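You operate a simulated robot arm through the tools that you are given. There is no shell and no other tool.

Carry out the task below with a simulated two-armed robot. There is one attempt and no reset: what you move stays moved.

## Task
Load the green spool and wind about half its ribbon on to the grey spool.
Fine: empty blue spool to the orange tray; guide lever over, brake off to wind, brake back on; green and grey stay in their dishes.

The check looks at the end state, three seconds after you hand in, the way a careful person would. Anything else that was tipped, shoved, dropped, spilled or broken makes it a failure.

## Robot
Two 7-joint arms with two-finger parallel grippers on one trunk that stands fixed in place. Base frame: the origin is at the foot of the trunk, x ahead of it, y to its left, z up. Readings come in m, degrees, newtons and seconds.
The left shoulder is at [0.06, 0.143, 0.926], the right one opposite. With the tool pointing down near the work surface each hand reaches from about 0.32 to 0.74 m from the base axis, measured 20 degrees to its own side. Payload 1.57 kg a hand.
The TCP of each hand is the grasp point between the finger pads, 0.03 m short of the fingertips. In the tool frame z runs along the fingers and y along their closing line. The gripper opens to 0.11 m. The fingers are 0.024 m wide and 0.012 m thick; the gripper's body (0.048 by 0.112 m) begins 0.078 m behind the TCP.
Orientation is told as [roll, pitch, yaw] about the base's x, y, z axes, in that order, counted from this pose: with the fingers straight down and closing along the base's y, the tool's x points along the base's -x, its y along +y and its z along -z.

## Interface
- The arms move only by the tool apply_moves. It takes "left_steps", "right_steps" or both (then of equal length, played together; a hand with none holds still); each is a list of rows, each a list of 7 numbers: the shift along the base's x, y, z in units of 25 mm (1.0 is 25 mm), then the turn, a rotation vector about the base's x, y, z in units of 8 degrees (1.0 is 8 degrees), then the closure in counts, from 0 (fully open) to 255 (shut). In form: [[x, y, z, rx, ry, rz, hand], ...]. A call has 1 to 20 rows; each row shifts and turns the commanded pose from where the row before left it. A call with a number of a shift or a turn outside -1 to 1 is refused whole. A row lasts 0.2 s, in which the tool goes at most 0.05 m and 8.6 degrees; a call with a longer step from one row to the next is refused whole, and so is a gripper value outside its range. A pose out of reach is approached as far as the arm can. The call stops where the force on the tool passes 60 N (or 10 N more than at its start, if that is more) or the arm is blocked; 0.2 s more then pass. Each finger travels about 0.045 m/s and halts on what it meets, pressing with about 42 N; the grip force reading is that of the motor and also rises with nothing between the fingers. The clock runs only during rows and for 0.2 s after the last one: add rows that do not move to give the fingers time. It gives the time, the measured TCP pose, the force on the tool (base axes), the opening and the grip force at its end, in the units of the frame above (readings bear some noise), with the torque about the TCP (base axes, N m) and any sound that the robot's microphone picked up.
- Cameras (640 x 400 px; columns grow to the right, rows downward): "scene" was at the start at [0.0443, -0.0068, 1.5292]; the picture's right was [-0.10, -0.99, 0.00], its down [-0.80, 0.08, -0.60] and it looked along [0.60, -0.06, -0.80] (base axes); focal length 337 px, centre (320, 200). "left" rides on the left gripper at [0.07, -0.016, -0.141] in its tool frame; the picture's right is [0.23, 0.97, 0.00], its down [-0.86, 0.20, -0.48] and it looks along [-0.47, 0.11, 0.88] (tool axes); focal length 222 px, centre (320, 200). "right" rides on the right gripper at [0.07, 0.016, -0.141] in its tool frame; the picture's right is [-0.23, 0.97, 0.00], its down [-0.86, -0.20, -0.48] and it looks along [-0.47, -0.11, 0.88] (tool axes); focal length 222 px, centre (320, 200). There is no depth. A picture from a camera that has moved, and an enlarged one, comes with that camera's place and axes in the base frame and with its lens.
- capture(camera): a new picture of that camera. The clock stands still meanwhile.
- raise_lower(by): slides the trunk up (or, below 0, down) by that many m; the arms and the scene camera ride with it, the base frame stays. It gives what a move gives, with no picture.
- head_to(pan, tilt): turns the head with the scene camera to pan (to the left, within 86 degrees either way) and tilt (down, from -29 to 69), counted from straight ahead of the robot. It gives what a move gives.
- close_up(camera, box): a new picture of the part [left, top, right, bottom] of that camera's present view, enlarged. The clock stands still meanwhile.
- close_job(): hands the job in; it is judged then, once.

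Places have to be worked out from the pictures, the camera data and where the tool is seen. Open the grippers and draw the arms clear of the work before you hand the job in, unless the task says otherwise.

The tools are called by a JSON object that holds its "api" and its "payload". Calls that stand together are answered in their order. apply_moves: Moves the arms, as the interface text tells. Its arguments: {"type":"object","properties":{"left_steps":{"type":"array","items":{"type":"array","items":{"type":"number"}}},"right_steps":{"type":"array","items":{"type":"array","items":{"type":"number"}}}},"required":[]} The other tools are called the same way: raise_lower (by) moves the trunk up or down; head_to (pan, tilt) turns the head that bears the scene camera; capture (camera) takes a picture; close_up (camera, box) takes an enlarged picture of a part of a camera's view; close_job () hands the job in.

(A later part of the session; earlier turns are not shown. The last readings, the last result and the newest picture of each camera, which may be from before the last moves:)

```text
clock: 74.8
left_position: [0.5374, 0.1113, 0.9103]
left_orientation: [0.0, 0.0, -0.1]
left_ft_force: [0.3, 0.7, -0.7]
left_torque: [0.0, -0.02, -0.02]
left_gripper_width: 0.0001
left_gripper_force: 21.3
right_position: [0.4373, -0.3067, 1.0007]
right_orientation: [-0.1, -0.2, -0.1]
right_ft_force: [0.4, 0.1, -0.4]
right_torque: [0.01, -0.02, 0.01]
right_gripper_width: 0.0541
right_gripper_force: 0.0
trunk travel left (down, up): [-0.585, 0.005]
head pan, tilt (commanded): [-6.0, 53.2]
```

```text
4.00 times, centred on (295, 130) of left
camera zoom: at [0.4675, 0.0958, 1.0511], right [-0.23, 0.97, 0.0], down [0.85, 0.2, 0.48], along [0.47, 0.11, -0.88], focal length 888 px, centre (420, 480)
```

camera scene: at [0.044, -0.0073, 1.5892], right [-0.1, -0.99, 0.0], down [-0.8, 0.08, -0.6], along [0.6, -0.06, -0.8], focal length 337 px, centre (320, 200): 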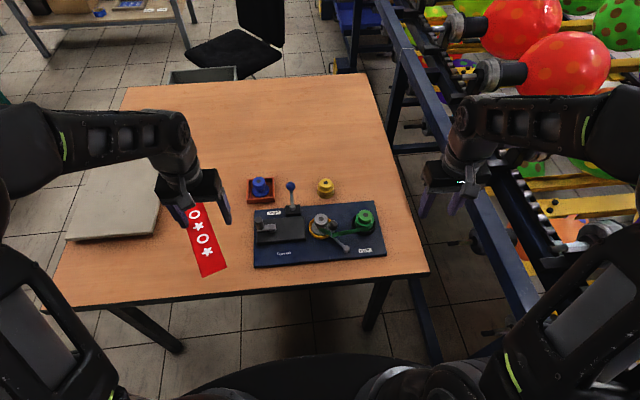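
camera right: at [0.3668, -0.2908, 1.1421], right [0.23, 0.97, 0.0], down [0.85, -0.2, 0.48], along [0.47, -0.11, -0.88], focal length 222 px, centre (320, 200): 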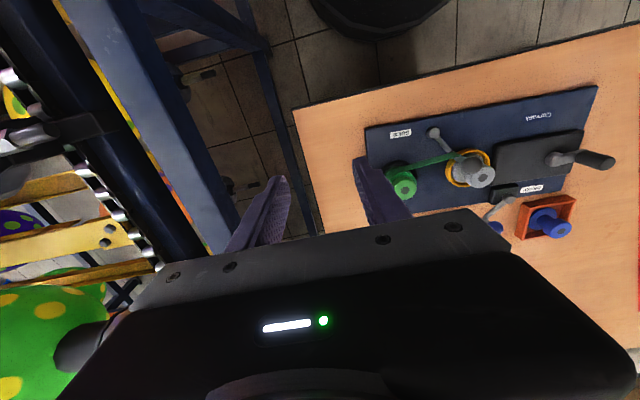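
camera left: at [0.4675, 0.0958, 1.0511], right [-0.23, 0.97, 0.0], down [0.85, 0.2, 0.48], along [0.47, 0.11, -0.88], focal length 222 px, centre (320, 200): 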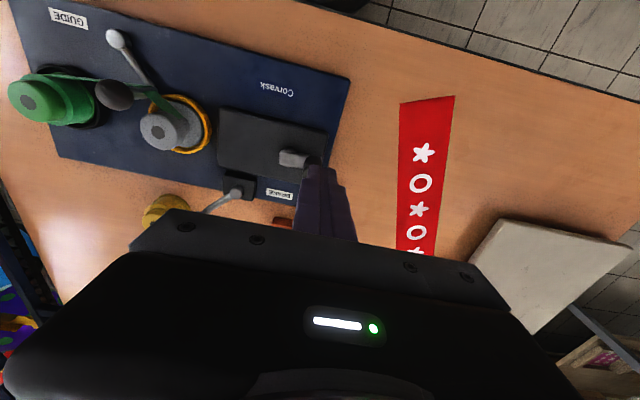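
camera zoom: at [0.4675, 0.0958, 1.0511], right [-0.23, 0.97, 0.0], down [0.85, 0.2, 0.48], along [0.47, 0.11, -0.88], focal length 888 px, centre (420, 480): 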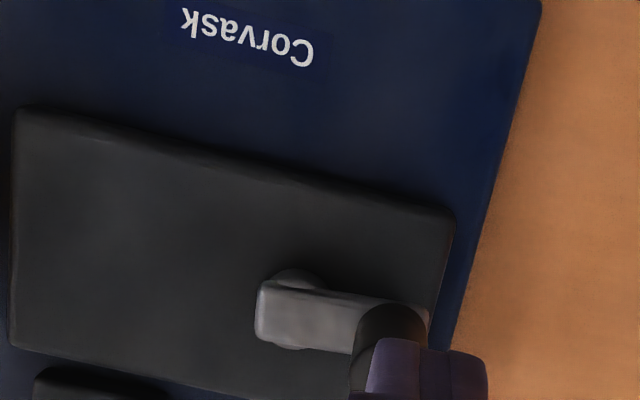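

The fingers hide the handle; I shift the hand to -y so the crank appears beside them.

{"api": "apply_moves", "payload": {"left_steps": [[0.2, -1, 0.2, 0, 0, 0, 255], [0.2, -1, 0.2, 0, 0, 0, 255], [0, -1, 0, 0, 0, 0, 255], [0, -0.4, 0, 0, 0, 0, 255], [0, 0, 0, 0, 0, 0, 255]]}}

{"api": "capture", "payload": {"camera": "left"}}

{"api": "close_up", "payload": {"camera": "left", "box": [330, 90, 450, 190]}}

```text
clock: 76.0
left_position: [0.5493, 0.026, 0.92]
left_orientation: [0.0, -0.2, -0.1]
left_ft_force: [-1.2, 0.7, -0.8]
left_torque: [0.02, 0.02, -0.01]
left_gripper_width: 0.0
left_gripper_force: 21.3
right_position: [0.4358, -0.3072, 1.0009]
right_orientation: [0.0, 0.0, 0.1]
right_ft_force: [-0.2, 0.7, 0.3]
right_torque: [-0.02, -0.04, 0.03]
right_gripper_width: 0.0537
right_gripper_force: 0.1
trunk travel left (down, up): [-0.585, 0.005]
head pan, tilt (commanded): [-6.0, 53.2]
```

```text
taken
camera left: at [0.4779, 0.0096, 1.0606], right [-0.23, 0.97, 0.0], down [0.85, 0.2, 0.48], along [0.47, 0.11, -0.88], focal length 222 px, centre (320, 200)
```

left: 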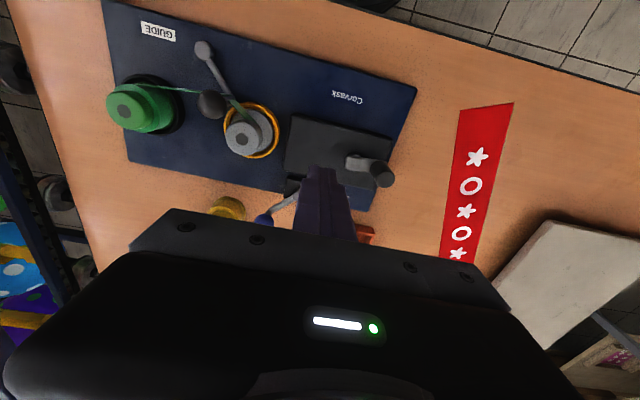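

```text
4.00 times, centred on (390, 140) of left
camera zoom: at [0.4779, 0.0096, 1.0606], right [-0.23, 0.97, 0.0], down [0.85, 0.2, 0.48], along [0.47, 0.11, -0.88], focal length 888 px, centre (40, 440)
```

zoom: 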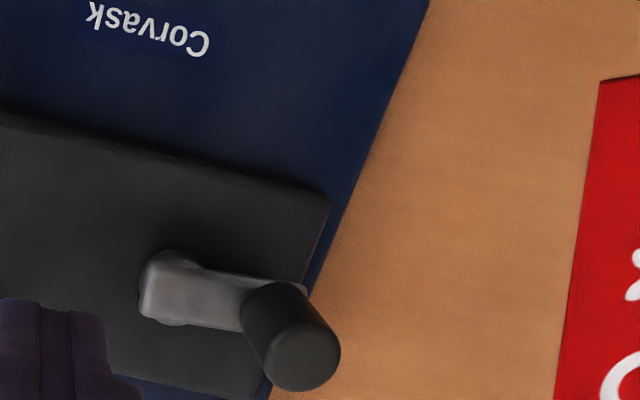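

The crank axis is about (0.560,0.0725) with the handle at (0.559,0.1065): r≈0.034. I place the closed fingers behind the handle (at 32° on its circle) with tips above the arm.

{"api": "apply_moves", "payload": {"left_steps": [[0.527, 0.86, 0, 0, 0, 0, 255], [0.527, 0.86, 0, 0, 0, 0, 255], [0.527, 0.86, 0, 0, 0, 0, 255], [0, 0, -0.91, 0, 0, 0, 255], [0, 0, -0.91, 0, 0, 0, 255], [0, 0, -0.91, 0, 0, 0, 255], [0, 0, -0.91, 0, 0, 0, 255], [0, 0, 0, 0, 0, 0, 255]]}}

{"api": "close_up", "payload": {"camera": "left", "box": [220, 80, 420, 240]}}

{"api": "close_up", "payload": {"camera": "scene", "box": [245, 165, 405, 265]}}

```text
clock: 77.8
left_position: [0.5882, 0.0904, 0.8303]
left_orientation: [0.0, -0.1, 0.0]
left_ft_force: [-1.7, 0.0, -0.1]
left_torque: [-0.01, -0.01, 0.01]
left_gripper_width: 0.0
left_gripper_force: 21.1
right_position: [0.4368, -0.3065, 1.0012]
right_orientation: [0.0, -0.1, 0.0]
right_ft_force: [-0.1, 0.5, 0.0]
right_torque: [0.03, -0.02, 0.0]
right_gripper_width: 0.0539
right_gripper_force: 0.0
trunk travel left (down, up): [-0.585, 0.005]
head pan, tilt (commanded): [-6.0, 53.2]
```

```text
2.50 times, centred on (320, 160) of left
camera zoom: at [0.5176, 0.0743, 0.97], right [-0.23, 0.97, 0.0], down [0.85, 0.2, 0.48], along [0.47, 0.11, -0.88], focal length 555 px, centre (320, 300)
```

zoom: 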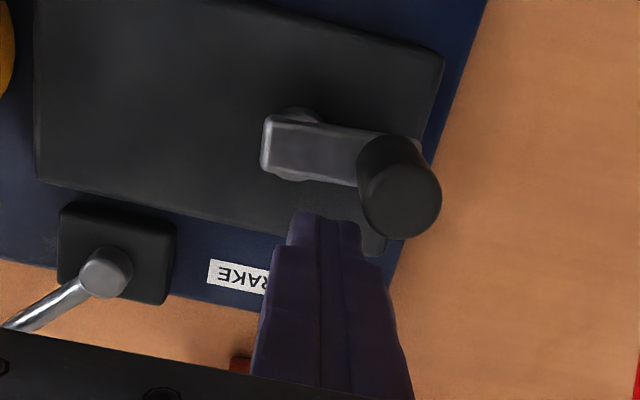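

```text
4.00 times, centred on (325, 215) of scene
camera zoom: at [0.0442, -0.0069, 1.5892], right [-0.1, -0.99, 0.0], down [-0.8, 0.08, -0.6], along [0.6, -0.06, -0.8], focal length 1348 px, centre (300, 140)
```

zoom: 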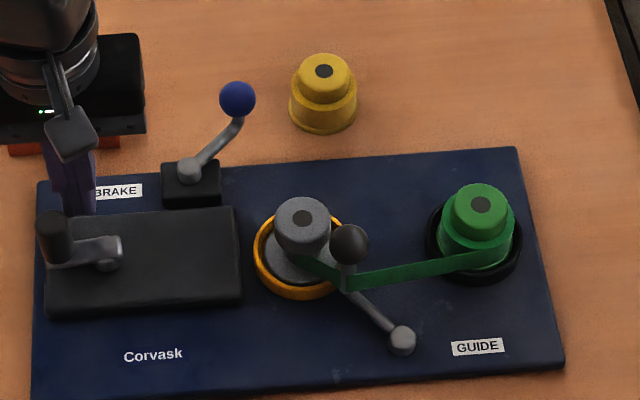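

The closed fingers sit just behind the handle. I push counter-clockwise by 45° of peg travel and check force, handle and board.

{"api": "apply_moves", "payload": {"left_steps": [[-0.224, 0.276, 0, 0, 0, 0, 255], [-0.288, 0.204, 0, 0, 0, 0, 255], [-0.336, 0.124, 0, 0, 0, 0, 255]]}}

{"api": "close_up", "payload": {"camera": "left", "box": [220, 80, 420, 240]}}

{"api": "close_up", "payload": {"camera": "scene", "box": [245, 165, 405, 265]}}

```text
clock: 78.6
left_position: [0.5659, 0.1066, 0.8277]
left_orientation: [0.0, 0.1, -0.1]
left_ft_force: [-0.7, 0.9, 0.3]
left_torque: [0.03, 0.0, -0.03]
left_gripper_width: 0.0001
left_gripper_force: 21.3
right_position: [0.4374, -0.3072, 1.001]
right_orientation: [0.0, -0.2, 0.1]
right_ft_force: [0.0, 0.2, 0.1]
right_torque: [0.03, 0.01, 0.02]
right_gripper_width: 0.0538
right_gripper_force: 0.1
trunk travel left (down, up): [-0.585, 0.005]
head pan, tilt (commanded): [-6.0, 53.2]
```

```text
2.50 times, centred on (320, 160) of left
camera zoom: at [0.4961, 0.0897, 0.9695], right [-0.23, 0.97, 0.0], down [0.86, 0.2, 0.48], along [0.47, 0.11, -0.88], focal length 555 px, centre (320, 300)
```

zoom: 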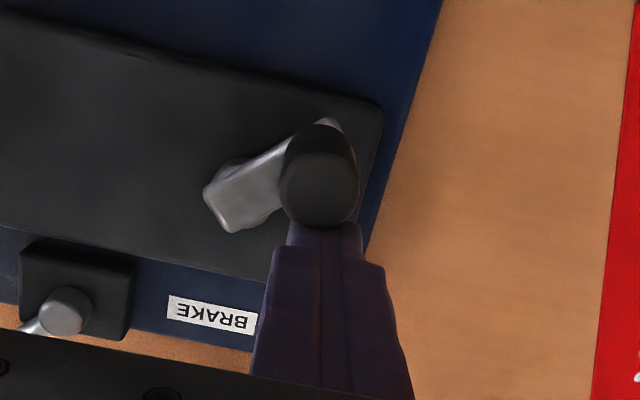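

```text
4.00 times, centred on (325, 215) of scene
camera zoom: at [0.0441, -0.0067, 1.5892], right [-0.1, -0.99, 0.0], down [-0.8, 0.08, -0.6], along [0.6, -0.06, -0.8], focal length 1348 px, centre (300, 140)
```

zoom: 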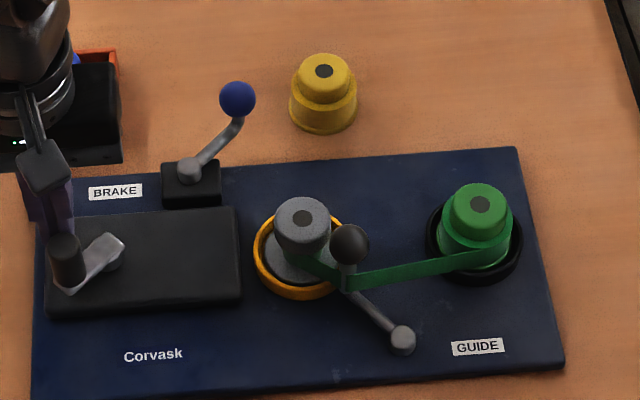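

The crank turned easily with almost no force and the board stayed put. I continue counter-clockwise for another half turn and look at the ribbon.

{"api": "apply_moves", "payload": {"left_steps": [[-0.352, 0.036, 0, 0, 0, 0, 255], [-0.348, -0.06, 0, 0, 0, 0, 255], [-0.324, -0.148, 0, 0, 0, 0, 255], [-0.276, -0.224, 0, 0, 0, 0, 255], [-0.204, -0.288, 0, 0, 0, 0, 255], [-0.124, -0.336, 0, 0, 0, 0, 255], [-0.036, -0.352, 0, 0, 0, 0, 255], [0.06, -0.348, 0, 0, 0, 0, 255], [0.148, -0.324, 0, 0, 0, 0, 255], [0.224, -0.276, 0, 0, 0, 0, 255]]}}

{"api": "close_up", "payload": {"camera": "left", "box": [220, 60, 420, 240]}}

{"api": "close_up", "payload": {"camera": "scene", "box": [245, 165, 405, 265]}}

{"api": "close_up", "payload": {"camera": "scene", "box": [305, 200, 385, 250]}}

```text
clock: 80.8
left_position: [0.5365, 0.0474, 0.8288]
left_orientation: [-0.1, -0.1, 0.0]
left_ft_force: [-0.6, -0.3, 0.2]
left_torque: [-0.02, 0.04, -0.05]
left_gripper_width: 0.0
left_gripper_force: 21.3
right_position: [0.4371, -0.3063, 1.001]
right_orientation: [0.1, 0.0, 0.0]
right_ft_force: [0.9, -0.1, -0.7]
right_torque: [0.01, -0.01, -0.01]
right_gripper_width: 0.054
right_gripper_force: 0.1
trunk travel left (down, up): [-0.585, 0.005]
head pan, tilt (commanded): [-6.0, 53.2]
```

```text
2.22 times, centred on (320, 150) of left
camera zoom: at [0.466, 0.0316, 0.9696], right [-0.23, 0.97, 0.0], down [0.85, 0.2, 0.48], along [0.47, 0.11, -0.88], focal length 494 px, centre (320, 311)
```

zoom: 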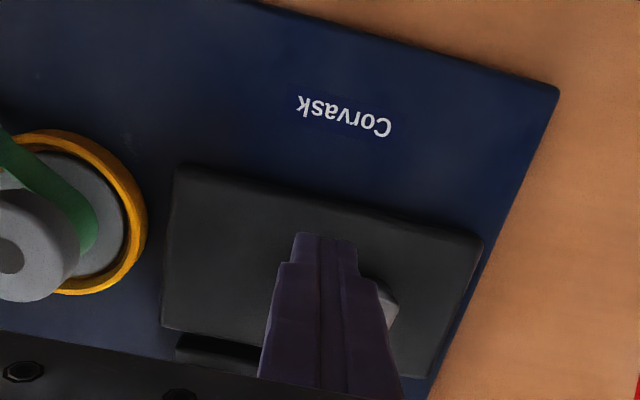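

```text
4.00 times, centred on (325, 215) of scene
camera zoom: at [0.0446, -0.007, 1.5892], right [-0.1, -0.99, 0.0], down [-0.8, 0.08, -0.6], along [0.6, -0.06, -0.8], focal length 1348 px, centre (300, 140)
```

zoom: 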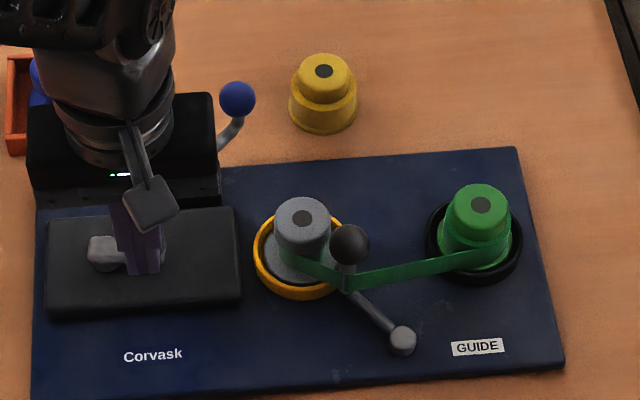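

```text
8.00 times, centred on (345, 225) of scene
camera zoom: at [0.0446, -0.007, 1.5892], right [-0.1, -0.99, 0.0], down [-0.8, 0.08, -0.6], along [0.6, -0.06, -0.8], focal length 2697 px, centre (120, 0)
```

zoom: 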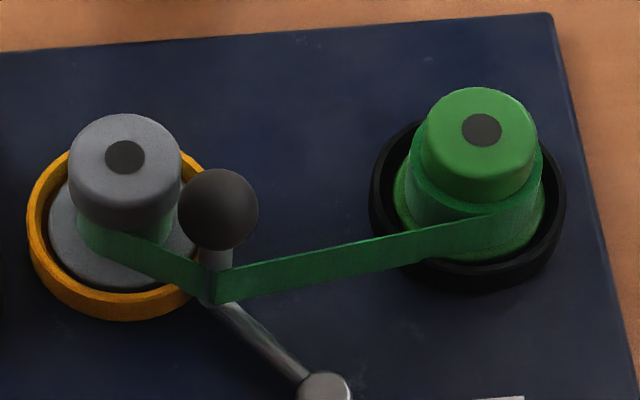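

Winding works: the green's ribbon has thinned slightly and ribbon is appearing on the grey core. "Half" corresponds to equal ribbon radii on both spools (≈0.020 m). I crank another 300°.

{"api": "apply_moves", "payload": {"left_steps": [[0.288, -0.204, 0, 0, 0, 0, 255], [0.336, -0.124, 0, 0, 0, 0, 255], [0.352, -0.036, 0, 0, 0, 0, 255], [0.348, 0.06, 0, 0, 0, 0, 255], [0.324, 0.148, 0, 0, 0, 0, 255], [0.276, 0.224, 0, 0, 0, 0, 255], [0.204, 0.288, 0, 0, 0, 0, 255], [0.124, 0.336, 0, 0, 0, 0, 255], [0.036, 0.352, 0, 0, 0, 0, 255], [-0.06, 0.348, 0, 0, 0, 0, 255], [-0.148, 0.324, 0, 0, 0, 0, 255], [-0.224, 0.276, 0, 0, 0, 0, 255], [-0.288, 0.204, 0, 0, 0, 0, 255], [-0.336, 0.124, 0, 0, 0, 0, 255], [-0.352, 0.036, 0, 0, 0, 0, 255], [-0.348, -0.06, 0, 0, 0, 0, 255], [-0.324, -0.148, 0, 0, 0, 0, 255], [-0.276, -0.224, 0, 0, 0, 0, 255], [-0.204, -0.288, 0, 0, 0, 0, 255], [-0.124, -0.336, 0, 0, 0, 0, 255]]}}

{"api": "close_up", "payload": {"camera": "scene", "box": [245, 165, 405, 265]}}

{"api": "close_up", "payload": {"camera": "scene", "box": [305, 200, 385, 250]}}

{"api": "capture", "payload": {"camera": "left"}}

```text
clock: 85.0
left_position: [0.5251, 0.0793, 0.8298]
left_orientation: [0.1, -0.1, -0.1]
left_ft_force: [0.0, 0.2, 0.1]
left_torque: [-0.01, -0.01, -0.02]
left_gripper_width: 0.0001
left_gripper_force: 21.3
right_position: [0.4366, -0.3066, 1.002]
right_orientation: [0.0, -0.1, 0.0]
right_ft_force: [-0.2, -0.1, 0.7]
right_torque: [-0.02, -0.04, -0.02]
right_gripper_width: 0.0537
right_gripper_force: 0.0
trunk travel left (down, up): [-0.585, 0.005]
head pan, tilt (commanded): [-6.0, 53.2]
```

```text
4.00 times, centred on (325, 215) of scene
camera zoom: at [0.0442, -0.0072, 1.5892], right [-0.1, -0.99, 0.0], down [-0.8, 0.08, -0.6], along [0.6, -0.06, -0.8], focal length 1348 px, centre (300, 140)
```

zoom: 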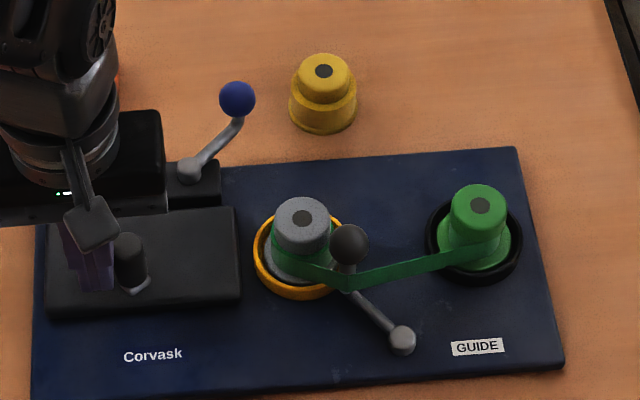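

```text
8.00 times, centred on (345, 225) of scene
camera zoom: at [0.0442, -0.0072, 1.5892], right [-0.1, -0.99, 0.0], down [-0.8, 0.08, -0.6], along [0.6, -0.06, -0.8], focal length 2697 px, centre (120, 0)
```

zoom: 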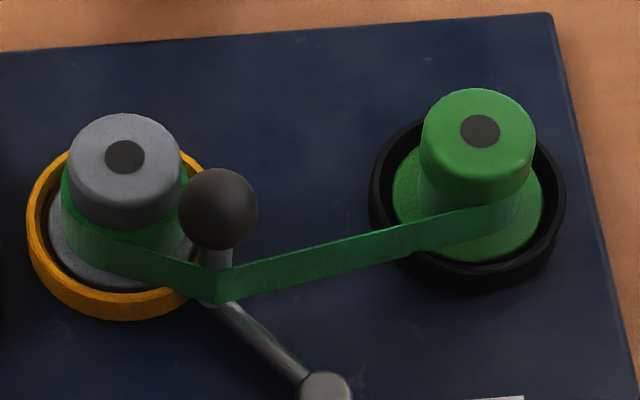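

```text
taken
camera left: at [0.4556, 0.0634, 0.9695], right [-0.23, 0.97, 0.0], down [0.85, 0.2, 0.48], along [0.47, 0.11, -0.88], focal length 222 px, centre (320, 200)
```

left: 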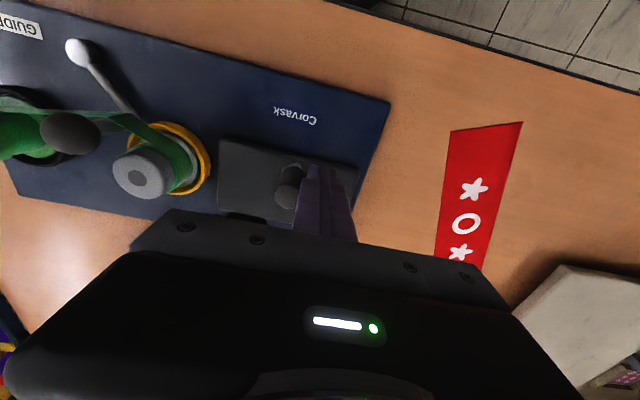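

The green ribbon is now clearly thinner than the grey's — I estimate roughly 60–70 % has gone over, more than half. I bring the right camera nearer to measure the ribbon radii precisely before deciding.

{"api": "apply_moves", "payload": {"right_steps": [[0.1, 0.9, -0.3, 0, 0, 0, 130], [0.1, 0.9, -0.3, 0, 0, 0, 130], [0.1, 0.9, -0.3, 0, 0, 0, 130], [0.1, 0.9, -0.3, 0, 0, 0, 130], [0.1, 0.9, -0.3, 0, 0, 0, 130], [0.1, 0.9, -0.3, 0, 0, 0, 130], [0, 0, 0, 0, 0, 0, 130]]}}

{"api": "capture", "payload": {"camera": "right"}}

{"api": "close_up", "payload": {"camera": "left", "box": [0, 60, 240, 220]}}

```text
clock: 86.6
left_position: [0.5266, 0.0803, 0.8292]
left_orientation: [-0.1, 0.0, 0.0]
left_ft_force: [0.5, 0.7, 0.0]
left_torque: [0.03, 0.0, -0.04]
left_gripper_width: 0.0
left_gripper_force: 21.5
right_position: [0.4503, -0.1711, 0.9567]
right_orientation: [0.0, -0.1, 0.0]
right_ft_force: [0.5, 0.4, 0.4]
right_torque: [0.01, 0.0, -0.02]
right_gripper_width: 0.0539
right_gripper_force: 0.0
trunk travel left (down, up): [-0.585, 0.005]
head pan, tilt (commanded): [-6.0, 53.2]
```

```text
taken
camera right: at [0.3819, -0.1566, 1.0969], right [0.23, 0.97, 0.0], down [0.85, -0.2, 0.48], along [0.47, -0.11, -0.88], focal length 222 px, centre (320, 200)
```

right: 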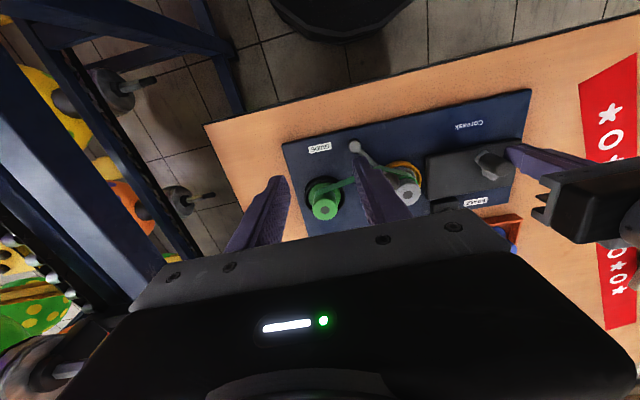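

```text
2.50 times, centred on (120, 140) of left
camera zoom: at [0.4557, 0.0636, 0.9694], right [-0.23, 0.97, 0.0], down [0.85, 0.2, 0.48], along [0.47, 0.11, -0.88], focal length 555 px, centre (820, 350)
```

zoom: 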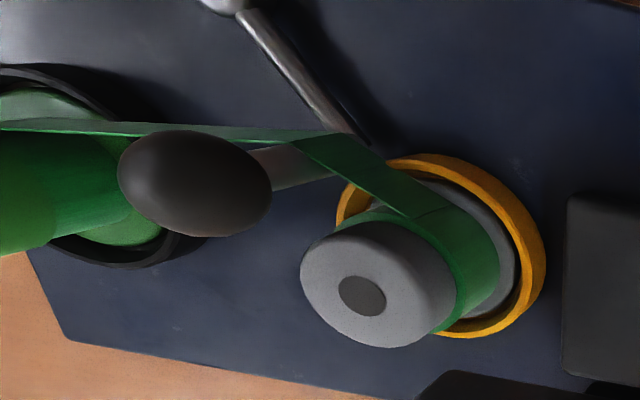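

I zoom the right view on both spools.

{"api": "close_up", "payload": {"camera": "right", "box": [290, 130, 450, 230]}}

{"api": "close_up", "payload": {"camera": "scene", "box": [308, 205, 338, 245]}}

{"api": "close_up", "payload": {"camera": "scene", "box": [348, 205, 380, 240]}}

```text
4.00 times, centred on (370, 180) of right
camera zoom: at [0.3819, -0.1566, 1.0969], right [0.23, 0.97, 0.0], down [0.85, -0.2, 0.48], along [0.47, -0.11, -0.88], focal length 888 px, centre (120, 280)
```

zoom: 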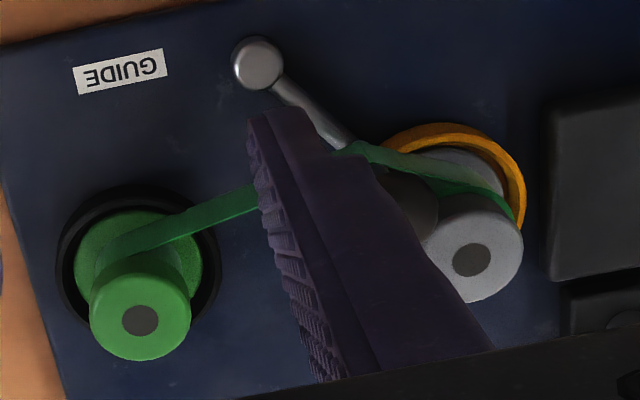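

```text
10.00 times, centred on (323, 225) of scene
camera zoom: at [0.0442, -0.0071, 1.5892], right [-0.1, -0.99, 0.0], down [-0.8, 0.08, -0.6], along [0.6, -0.06, -0.8], focal length 3371 px, centre (290, -50)
```

zoom: 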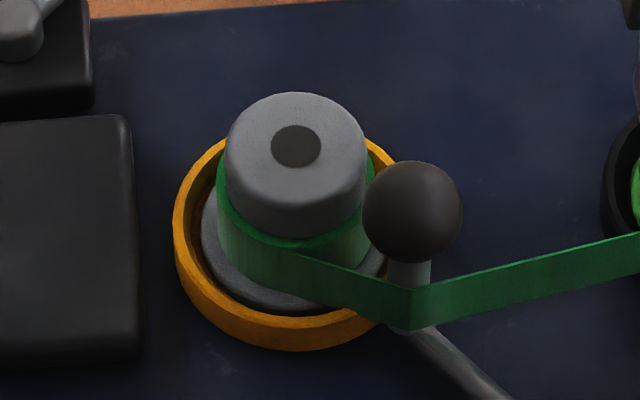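

```text
11.43 times, centred on (364, 222) of scene
camera zoom: at [0.0442, -0.0071, 1.5892], right [-0.1, -0.99, 0.0], down [-0.8, 0.08, -0.6], along [0.6, -0.06, -0.8], focal length 3852 px, centre (-183, -57)
```

zoom: 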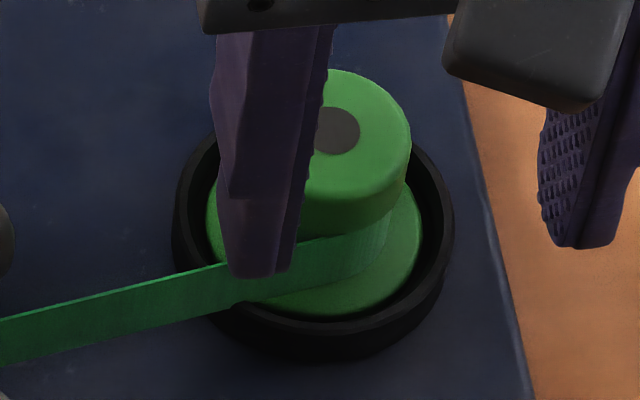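

Grey ribbon radius ≈0.0224 and green ≈0.018 m, i.e. about two thirds wound. I test whether the crank can be eased back clockwise: I lift the closed fingers over to the handle's other side (272° on the circle).

{"api": "apply_moves", "payload": {"left_steps": [[0, 0, 0.92, 0, 0, 0, 255], [0, 0, 0.92, 0, 0, 0, 255], [0.692, -0.836, 0, 0, 0, 0, 255], [0.692, -0.836, 0, 0, 0, 0, 255], [0, 0, -0.92, 0, 0, 0, 255], [0, 0, -0.92, 0, 0, 0, 255], [0, 0, 0, 0, 0, 0, 255]]}}

{"api": "close_up", "payload": {"camera": "left", "box": [220, 60, 420, 240]}}

{"api": "close_up", "payload": {"camera": "scene", "box": [245, 165, 405, 265]}}

```text
clock: 88.2
left_position: [0.5607, 0.039, 0.8307]
left_orientation: [0.0, -0.1, -0.1]
left_ft_force: [0.2, 0.0, -0.6]
left_torque: [-0.03, 0.02, 0.0]
left_gripper_width: 0.0
left_gripper_force: 20.7
right_position: [0.4507, -0.1715, 0.9564]
right_orientation: [0.0, 0.0, 0.0]
right_ft_force: [0.5, 0.7, -0.4]
right_torque: [0.01, 0.0, 0.02]
right_gripper_width: 0.0541
right_gripper_force: 0.1
trunk travel left (down, up): [-0.585, 0.005]
head pan, tilt (commanded): [-6.0, 53.2]
```

```text
2.22 times, centred on (320, 150) of left
camera zoom: at [0.4899, 0.0226, 0.9704], right [-0.23, 0.97, 0.0], down [0.85, 0.2, 0.48], along [0.47, 0.11, -0.88], focal length 494 px, centre (320, 311)
```

zoom: 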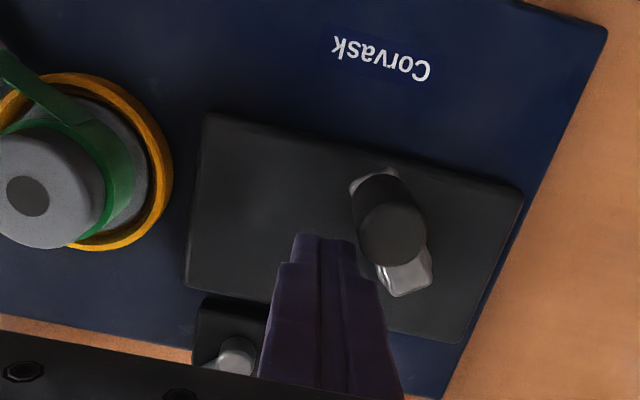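

```text
4.00 times, centred on (325, 215) of scene
camera zoom: at [0.0442, -0.0067, 1.5892], right [-0.1, -0.99, 0.0], down [-0.8, 0.08, -0.6], along [0.6, -0.06, -0.8], focal length 1348 px, centre (300, 140)
```

zoom: 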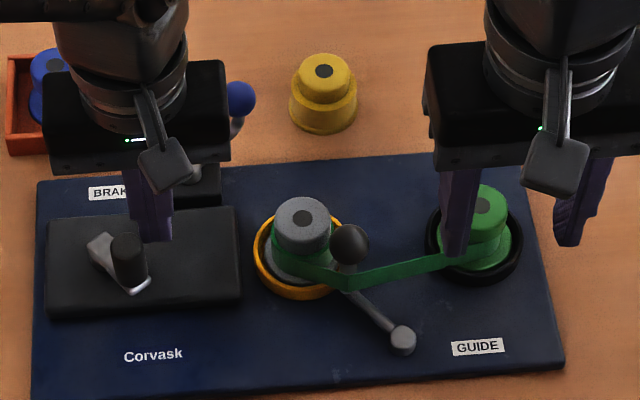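

The fingers are ahead of the handle. I ease clockwise slightly and watch the force.

{"api": "apply_moves", "payload": {"left_steps": [[-0.352, 0.036, 0, 0, 0, 0, 255], [-0.172, 0.052, 0, 0, 0, 0, 255], [0, 0, 0, 0, 0, 0, 255]]}}

{"api": "close_up", "payload": {"camera": "left", "box": [220, 60, 420, 240]}}

{"api": "close_up", "payload": {"camera": "scene", "box": [245, 165, 405, 265]}}

```text
clock: 89.0
left_position: [0.5468, 0.0404, 0.83]
left_orientation: [0.0, 0.0, -0.1]
left_ft_force: [0.7, -0.8, -0.4]
left_torque: [0.05, -0.01, 0.01]
left_gripper_width: 0.0
left_gripper_force: 21.1
right_position: [0.4505, -0.1724, 0.9569]
right_orientation: [0.0, 0.0, 0.0]
right_ft_force: [-0.2, 0.5, 0.4]
right_torque: [0.02, 0.01, 0.04]
right_gripper_width: 0.0539
right_gripper_force: 0.1
trunk travel left (down, up): [-0.585, 0.005]
head pan, tilt (commanded): [-6.0, 53.2]
```

```text
2.22 times, centred on (320, 150) of left
camera zoom: at [0.4769, 0.0248, 0.9702], right [-0.23, 0.97, 0.0], down [0.85, 0.2, 0.48], along [0.47, 0.11, -0.88], focal length 494 px, centre (320, 311)
```

zoom: 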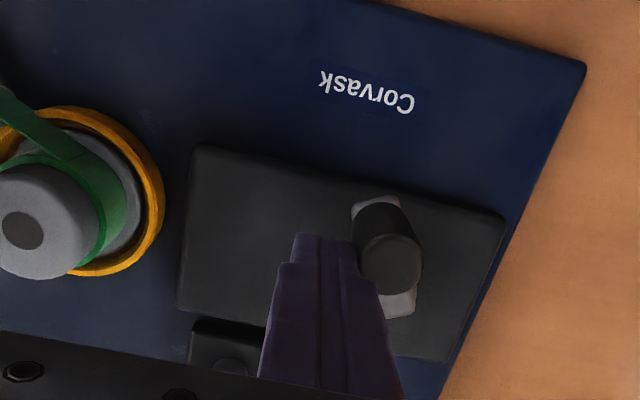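

```text
4.00 times, centred on (325, 215) of scene
camera zoom: at [0.0444, -0.0069, 1.5892], right [-0.1, -0.99, 0.0], down [-0.8, 0.08, -0.6], along [0.6, -0.06, -0.8], focal length 1348 px, centre (300, 140)
```

zoom: 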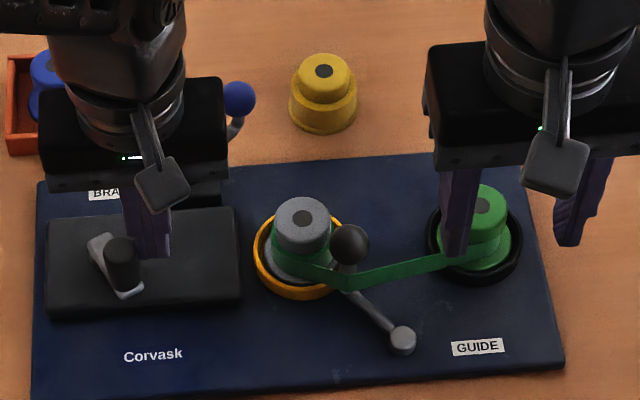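

The crank eases back clockwise with no force. I continue clockwise about 67° and check whether ribbon returns to the green spool.

{"api": "apply_moves", "payload": {"left_steps": [[-0.164, 0.072, 0, 0, 0, 0, 255], [-0.288, 0.204, 0, 0, 0, 0, 255], [-0.224, 0.276, 0, 0, 0, 0, 255], [-0.148, 0.324, 0, 0, 0, 0, 255], [-0.06, 0.348, 0, 0, 0, 0, 255], [0, 0, 0, 0, 0, 0, 255]]}}

{"api": "close_up", "payload": {"camera": "scene", "box": [245, 165, 405, 265]}}

{"api": "close_up", "payload": {"camera": "scene", "box": [308, 205, 338, 245]}}

```text
clock: 90.4
left_position: [0.5269, 0.0719, 0.8286]
left_orientation: [0.0, -0.1, -0.2]
left_ft_force: [0.1, 0.1, -0.2]
left_torque: [-0.01, -0.03, 0.03]
left_gripper_width: 0.0001
left_gripper_force: 21.4
right_position: [0.4517, -0.1726, 0.9564]
right_orientation: [0.0, 0.0, 0.0]
right_ft_force: [0.1, 0.0, 0.5]
right_torque: [0.02, 0.0, 0.01]
right_gripper_width: 0.0539
right_gripper_force: 0.0
trunk travel left (down, up): [-0.585, 0.005]
head pan, tilt (commanded): [-6.0, 53.2]
```

```text
4.00 times, centred on (325, 215) of scene
camera zoom: at [0.0444, -0.007, 1.5892], right [-0.1, -0.99, 0.0], down [-0.8, 0.08, -0.6], along [0.6, -0.06, -0.8], focal length 1348 px, centre (300, 140)
```

zoom: 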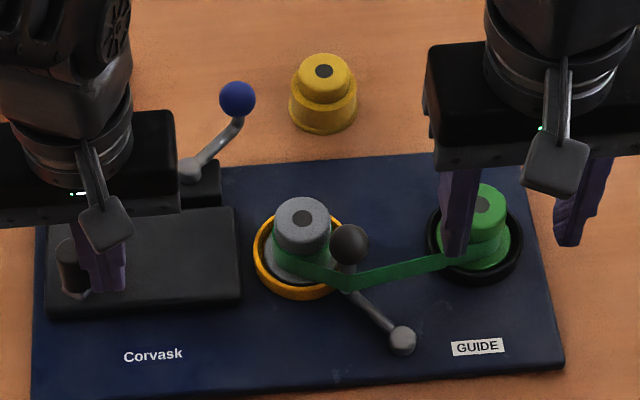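

```text
10.00 times, centred on (323, 225) of scene
camera zoom: at [0.0444, -0.007, 1.5892], right [-0.1, -0.99, 0.0], down [-0.8, 0.08, -0.6], along [0.6, -0.06, -0.8], focal length 3371 px, centre (290, -50)
```

zoom: 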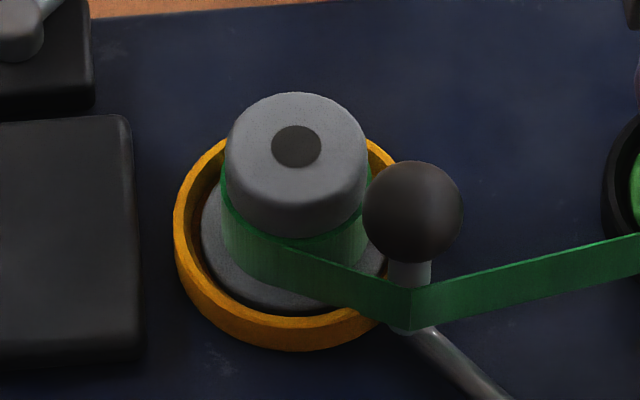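

Ribbon does return: the grey ribbon radius fell to ≈0.0213. Target is ≈0.020 (equal on both); I ease 45° more clockwise.

{"api": "apply_moves", "payload": {"left_steps": [[0.036, 0.352, 0, 0, 0, 0, 255], [0.124, 0.336, 0, 0, 0, 0, 255], [0.204, 0.288, 0, 0, 0, 0, 255], [0, 0, 0, 0, 0, 0, 255]]}}

{"api": "apply_moves", "payload": {"right_steps": [[-0.1, -1, 0.3, 0, 0, 0, 130], [-0.1, -1, 0.3, 0, 0, 0, 130], [-0.1, -1, 0.3, 0, 0, 0, 130], [-0.1, -1, 0.3, 0, 0, 0, 130], [-0.1, -1, 0.3, 0, 0, 0, 130], [-0.1, -1, 0.3, 0, 0, 0, 130]]}}

{"api": "close_up", "payload": {"camera": "scene", "box": [245, 165, 405, 265]}}

{"api": "close_up", "payload": {"camera": "scene", "box": [308, 205, 338, 245]}}

{"api": "close_up", "payload": {"camera": "scene", "box": [350, 205, 380, 245]}}

```text
clock: 91.4
left_position: [0.5352, 0.0956, 0.8288]
left_orientation: [0.0, -0.2, -0.1]
left_ft_force: [0.6, 0.1, 0.7]
left_torque: [0.02, 0.01, 0.0]
left_gripper_width: 0.0
left_gripper_force: 21.0
right_position: [0.4508, -0.1716, 0.9567]
right_orientation: [0.0, 0.0, 0.0]
right_ft_force: [0.5, 0.3, -0.2]
right_torque: [0.0, -0.01, 0.01]
right_gripper_width: 0.0537
right_gripper_force: 0.0
trunk travel left (down, up): [-0.585, 0.005]
head pan, tilt (commanded): [-6.0, 53.2]
```

```text
clock: 92.8
left_position: [0.5353, 0.0961, 0.8287]
left_orientation: [-0.1, -0.1, -0.1]
left_ft_force: [0.0, 0.5, 1.1]
left_torque: [0.0, 0.03, 0.03]
left_gripper_width: 0.0
left_gripper_force: 21.6
right_position: [0.4356, -0.3226, 1.0011]
right_orientation: [0.0, 0.1, 0.2]
right_ft_force: [0.1, -0.8, 0.0]
right_torque: [0.04, 0.01, 0.0]
right_gripper_width: 0.054
right_gripper_force: 0.1
trunk travel left (down, up): [-0.585, 0.005]
head pan, tilt (commanded): [-6.0, 53.2]
```

```text
4.00 times, centred on (325, 215) of scene
camera zoom: at [0.0442, -0.0072, 1.5892], right [-0.1, -0.99, 0.0], down [-0.8, 0.08, -0.6], along [0.6, -0.06, -0.8], focal length 1348 px, centre (300, 140)
```

zoom: 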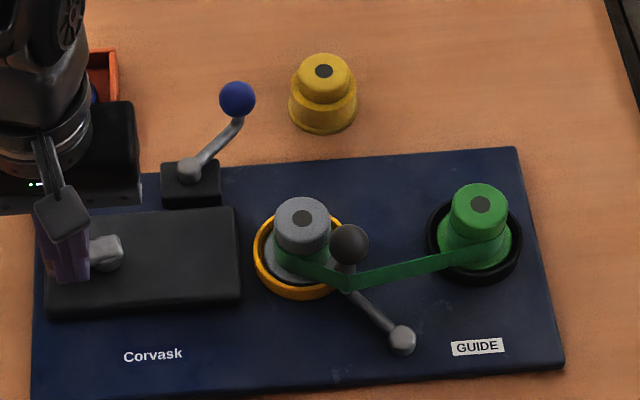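

```text
10.00 times, centred on (323, 225) of scene
camera zoom: at [0.0442, -0.0072, 1.5892], right [-0.1, -0.99, 0.0], down [-0.8, 0.08, -0.6], along [0.6, -0.06, -0.8], focal length 3371 px, centre (290, -50)
```

zoom: 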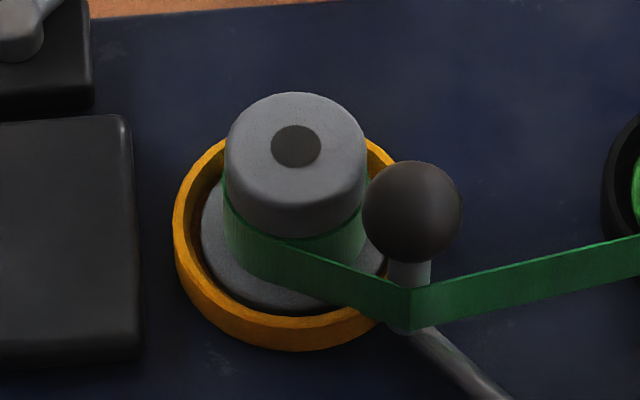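

```text
10.00 times, centred on (365, 225) of scene
camera zoom: at [0.0442, -0.0072, 1.5892], right [-0.1, -0.99, 0.0], down [-0.8, 0.08, -0.6], along [0.6, -0.06, -0.8], focal length 3371 px, centre (-130, -50)
```

zoom: 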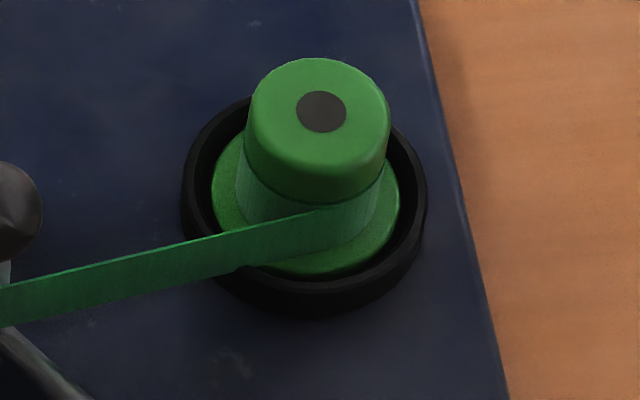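

Both ribbons now have equal radii (≈0.0205 grey, ≈0.0208 green): half wound. I lift straight off the crank and move over the brake ball with the hand turned to yaw -48°.

{"api": "apply_moves", "payload": {"left_steps": [[0, 0, 0.6, 0, 0, 0, 255], [0, 0, 1, 0, 0, 0, 255], [0, 0, 1, 0, 0, 0, 255], [0, 0, 1, 0, 0, 0, 200], [0.87, -0.793, 0, 0, -0.1667, 0, 110], [0.87, -0.793, 0, 0, -0.1667, 0, 110], [0.87, -0.793, 0, 0, -0.1667, 0, 110], [0.87, -0.793, 0, 0, -0.1667, 0, 110], [0.87, -0.793, 0, 0, -0.1667, 0, 110], [0.87, -0.793, 0, 0, -0.1667, 0, 110], [0, 0, 0, 0, 0, -1, 110], [0, 0, 0, 0, 0, -1, 110], [0, 0, 0, 0, 0, -1, 110], [0, 0, 0, 0, 0, -1, 110], [0, 0, 0, 0, 0, -1, 110], [0, 0, 0, 0, 0, -1, 110], [0, 0, 0, 0, 0, 0, 110]]}}

{"api": "capture", "payload": {"camera": "left"}}

{"api": "close_up", "payload": {"camera": "scene", "box": [245, 165, 405, 265]}}

```text
clock: 96.4
left_position: [0.6655, -0.0236, 0.9197]
left_orientation: [0.0, -8.1, -48.2]
left_ft_force: [-0.1, 0.5, -0.5]
left_torque: [-0.02, -0.02, -0.02]
left_gripper_width: 0.0628
left_gripper_force: 0.0
right_position: [0.436, -0.3217, 1.0009]
right_orientation: [0.1, 0.0, -0.1]
right_ft_force: [0.1, -0.3, 0.2]
right_torque: [-0.01, 0.02, 0.02]
right_gripper_width: 0.0537
right_gripper_force: 0.1
trunk travel left (down, up): [-0.585, 0.005]
head pan, tilt (commanded): [-6.0, 53.2]
```

```text
taken
camera left: at [0.5936, 0.0322, 1.0483], right [0.58, 0.82, -0.03], down [0.67, -0.45, 0.59], along [0.47, -0.36, -0.8], focal length 222 px, centre (320, 200)
```

left: 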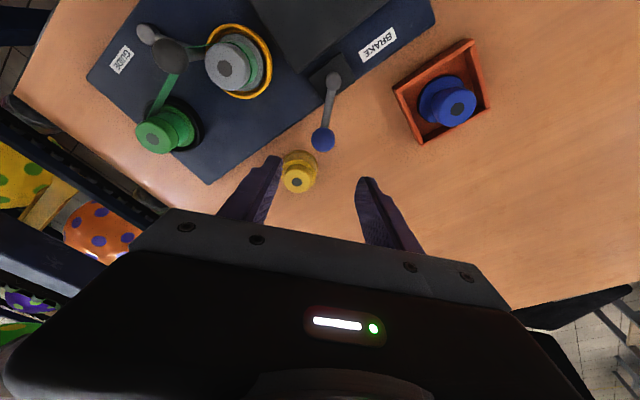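

```text
4.00 times, centred on (325, 215) of scene
camera zoom: at [0.0444, -0.0069, 1.5892], right [-0.1, -0.99, 0.0], down [-0.8, 0.08, -0.6], along [0.6, -0.06, -0.8], focal length 1348 px, centre (300, 140)
```

zoom: 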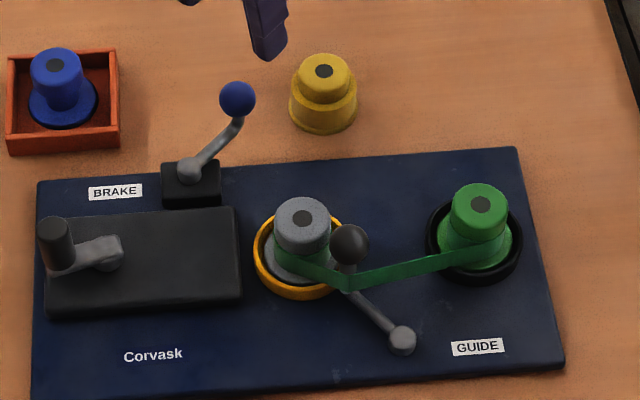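

The crank and ribbon stayed as left, and the ball is centred at (0.666,-0.0255). I descend around it and narrow to a loose cage.

{"api": "apply_moves", "payload": {"left_steps": [[-0.02, 0, -0.9, 0, 0, 0, 110], [0, 0, -0.9, 0, 0, 0, 110], [0, 0, -0.9, 0, 0, 0, 110], [0, 0, -0.7, 0, 0, 0, 110], [0, 0, -0.35, 0, 0, 0, 110], [0, 0, 0, 0, 0, 0, 172], [0, 0, 0, 0, 0, 0, 172], [0, 0, 0, 0, 0, 0, 172]]}}

{"api": "close_up", "payload": {"camera": "left", "box": [220, 60, 420, 250]}}

```text
clock: 98.2
left_position: [0.6658, -0.0227, 0.8261]
left_orientation: [0.0, -8.1, -48.0]
left_ft_force: [0.6, -0.1, -1.5]
left_torque: [-0.01, 0.01, 0.01]
left_gripper_width: 0.036
left_gripper_force: 0.0
right_position: [0.4373, -0.3229, 1.0012]
right_orientation: [0.0, 0.0, 0.1]
right_ft_force: [0.1, -0.1, -0.1]
right_torque: [-0.02, -0.04, -0.05]
right_gripper_width: 0.0538
right_gripper_force: 0.1
trunk travel left (down, up): [-0.585, 0.005]
head pan, tilt (commanded): [-6.0, 53.2]
```

```text
2.11 times, centred on (320, 155) of left
camera zoom: at [0.5932, 0.0321, 0.9547], right [0.57, 0.82, -0.03], down [0.67, -0.45, 0.59], along [0.47, -0.36, -0.8], focal length 468 px, centre (320, 295)
```

zoom: 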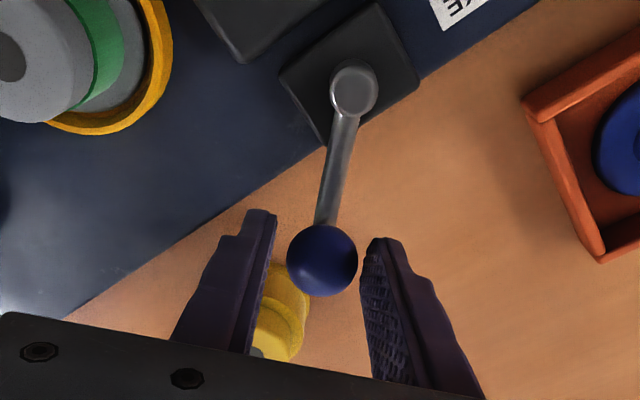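

Ball caged. I sweep it back along the arc toward the brake-on stop.

{"api": "apply_moves", "payload": {"left_steps": [[0.2, 0.208, 0, 0, 0, 1, 172], [0.168, 0.232, 0, 0, 0, 1, 172], [0.132, 0.256, 0, 0, 0, 1, 172], [0.1, 0.268, 0, 0, 0, 1, 172], [0.06, 0.28, 0, 0, 0, 1, 172], [0.02, 0.288, 0, 0, 0, 1, 172], [0, 0, 0, 0, 0, 0, 172]]}}

{"api": "close_up", "payload": {"camera": "left", "box": [220, 60, 420, 250]}}

{"api": "close_up", "payload": {"camera": "scene", "box": [245, 165, 405, 265]}}

```text
clock: 99.8
left_position: [0.6824, 0.0161, 0.8238]
left_orientation: [0.0, -8.0, -0.1]
left_ft_force: [-0.1, 0.5, -0.2]
left_torque: [0.04, -0.06, 0.03]
left_gripper_width: 0.0358
left_gripper_force: 0.1
right_position: [0.4368, -0.3221, 1.0016]
right_orientation: [0.1, 0.0, -0.1]
right_ft_force: [1.0, 0.9, 0.4]
right_torque: [0.03, 0.03, 0.01]
right_gripper_width: 0.0538
right_gripper_force: 0.0
trunk travel left (down, up): [-0.585, 0.005]
head pan, tilt (commanded): [-6.0, 53.2]
```

```text
2.11 times, centred on (320, 155) of left
camera zoom: at [0.5931, -0.0009, 0.9543], right [-0.23, 0.97, -0.03], down [0.78, 0.2, 0.59], along [0.58, 0.11, -0.8], focal length 468 px, centre (320, 295)
```

zoom: 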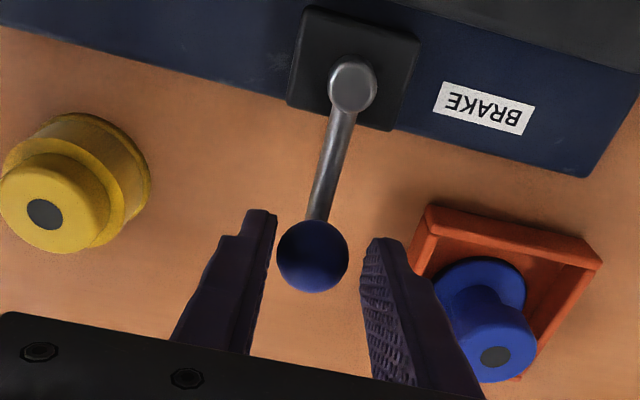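

```text
4.00 times, centred on (325, 215) of scene
camera zoom: at [0.0444, -0.0069, 1.5892], right [-0.1, -0.99, 0.0], down [-0.8, 0.08, -0.6], along [0.6, -0.06, -0.8], focal length 1348 px, centre (300, 140)
```

zoom: 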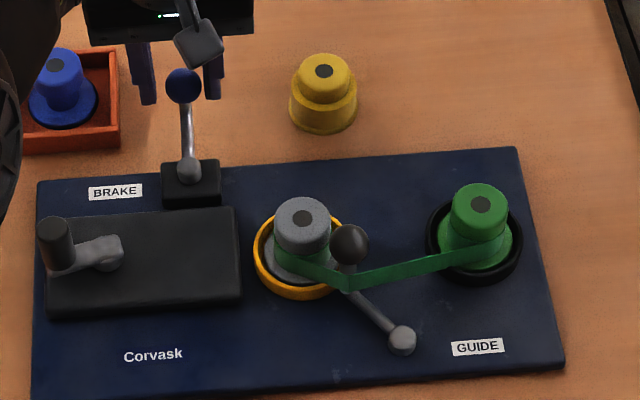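

The ball is back near its start angle. I nudge 6 mm further against the stop, using the soft finger, and check for resistance.

{"api": "apply_moves", "payload": {"left_steps": [[0, 0.12, 0, 0, 0, 0, 172], [0, 0.12, 0, 0, 0, 0, 172], [0, 0, 0, 0, 0, 0, 172]]}}

{"api": "close_up", "payload": {"camera": "left", "box": [220, 60, 420, 250]}}

```text
clock: 100.6
left_position: [0.6822, 0.0203, 0.8258]
left_orientation: [0.0, -8.1, -0.1]
left_ft_force: [0.7, -5.3, -0.6]
left_torque: [-0.09, -0.03, -0.05]
left_gripper_width: 0.0408
left_gripper_force: 2.6
right_position: [0.4379, -0.322, 1.0003]
right_orientation: [-0.1, 0.1, 0.0]
right_ft_force: [0.2, -0.2, 0.3]
right_torque: [-0.01, 0.01, 0.0]
right_gripper_width: 0.0541
right_gripper_force: 0.1
trunk travel left (down, up): [-0.585, 0.005]
head pan, tilt (commanded): [-6.0, 53.2]
```

```text
2.11 times, centred on (320, 155) of left
camera zoom: at [0.5928, 0.0036, 0.9544], right [-0.22, 0.97, -0.03], down [0.78, 0.2, 0.59], along [0.58, 0.11, -0.8], focal length 468 px, centre (320, 295)
```

zoom: 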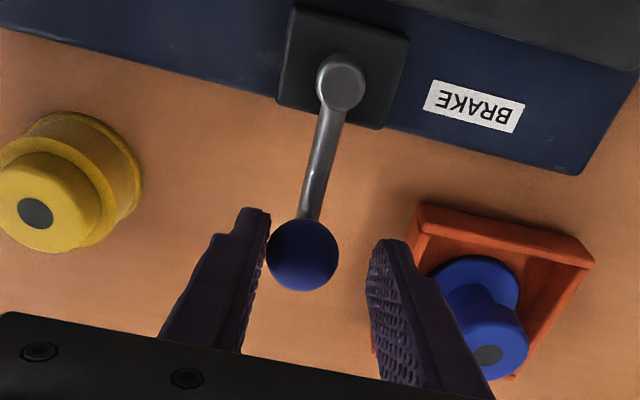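

The stop pushes back with 5 N: the brake is on. I back off to centre, open, and lift clear.

{"api": "apply_moves", "payload": {"left_steps": [[0, -0.26, 0, 0, 0, 0, 172], [0, 0, 0, 0, 0, 0, 130], [0, 0, 0, 0, 0, 0, 110], [0, 0, 0, 0, 0, 0, 110], [0, 0, 0.6, 0, 0, 0, 110], [0, 0, 1, 0, 0, 0, 110], [0, 0, 1, 0, 0, 0, 110], [-0.4, 0.2, 0.8, 0, 0.1, 0, 110], [-1, 0.8, 0.5, 0, 0.1, 0, 110], [-1, 0.8, 0.5, 0, 0.2, 0, 110], [-1, 0.8, 0.2, 0, 0.2, 0, 110], [-1, 0.8, 0.2, 0, 0.2, 0, 110], [-1, 0.8, 0.2, 0, 0.2, 0, 110], [-1, 0.8, 0, 0, 0, 0, 110], [-1, 0.8, 0, 0, 0, 0, 110], [0, 0, 0, 0, 0, 0, 110]]}}

{"api": "close_up", "payload": {"camera": "scene", "box": [245, 165, 405, 265]}}

{"api": "capture", "payload": {"camera": "scene"}}

```text
clock: 104.0
left_position: [0.4962, 0.1603, 0.9503]
left_orientation: [-0.1, -0.2, 0.0]
left_ft_force: [0.7, 0.6, 0.4]
left_torque: [0.02, 0.01, 0.0]
left_gripper_width: 0.0626
left_gripper_force: 0.1
right_position: [0.4369, -0.3229, 1.0005]
right_orientation: [0.0, 0.0, 0.0]
right_ft_force: [-0.2, 0.2, 0.4]
right_torque: [0.01, 0.02, 0.02]
right_gripper_width: 0.0541
right_gripper_force: 0.1
trunk travel left (down, up): [-0.585, 0.005]
head pan, tilt (commanded): [-6.0, 53.2]
```

```text
4.00 times, centred on (325, 215) of scene
camera zoom: at [0.0448, -0.0072, 1.5891], right [-0.1, -0.99, 0.0], down [-0.8, 0.08, -0.6], along [0.59, -0.06, -0.8], focal length 1348 px, centre (300, 140)
```

zoom: 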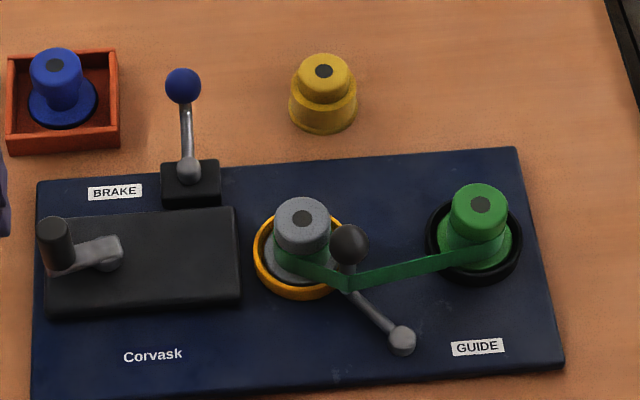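

```text
taken
camera scene: at [0.0448, -0.0072, 1.5891], right [-0.1, -0.99, 0.0], down [-0.8, 0.08, -0.6], along [0.59, -0.06, -0.8], focal length 337 px, centre (320, 200)
```

scene: 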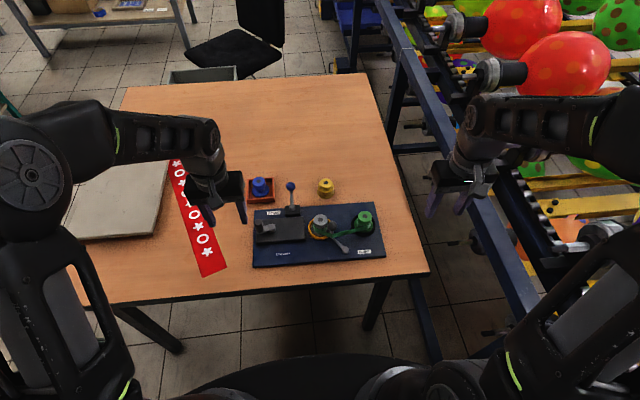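

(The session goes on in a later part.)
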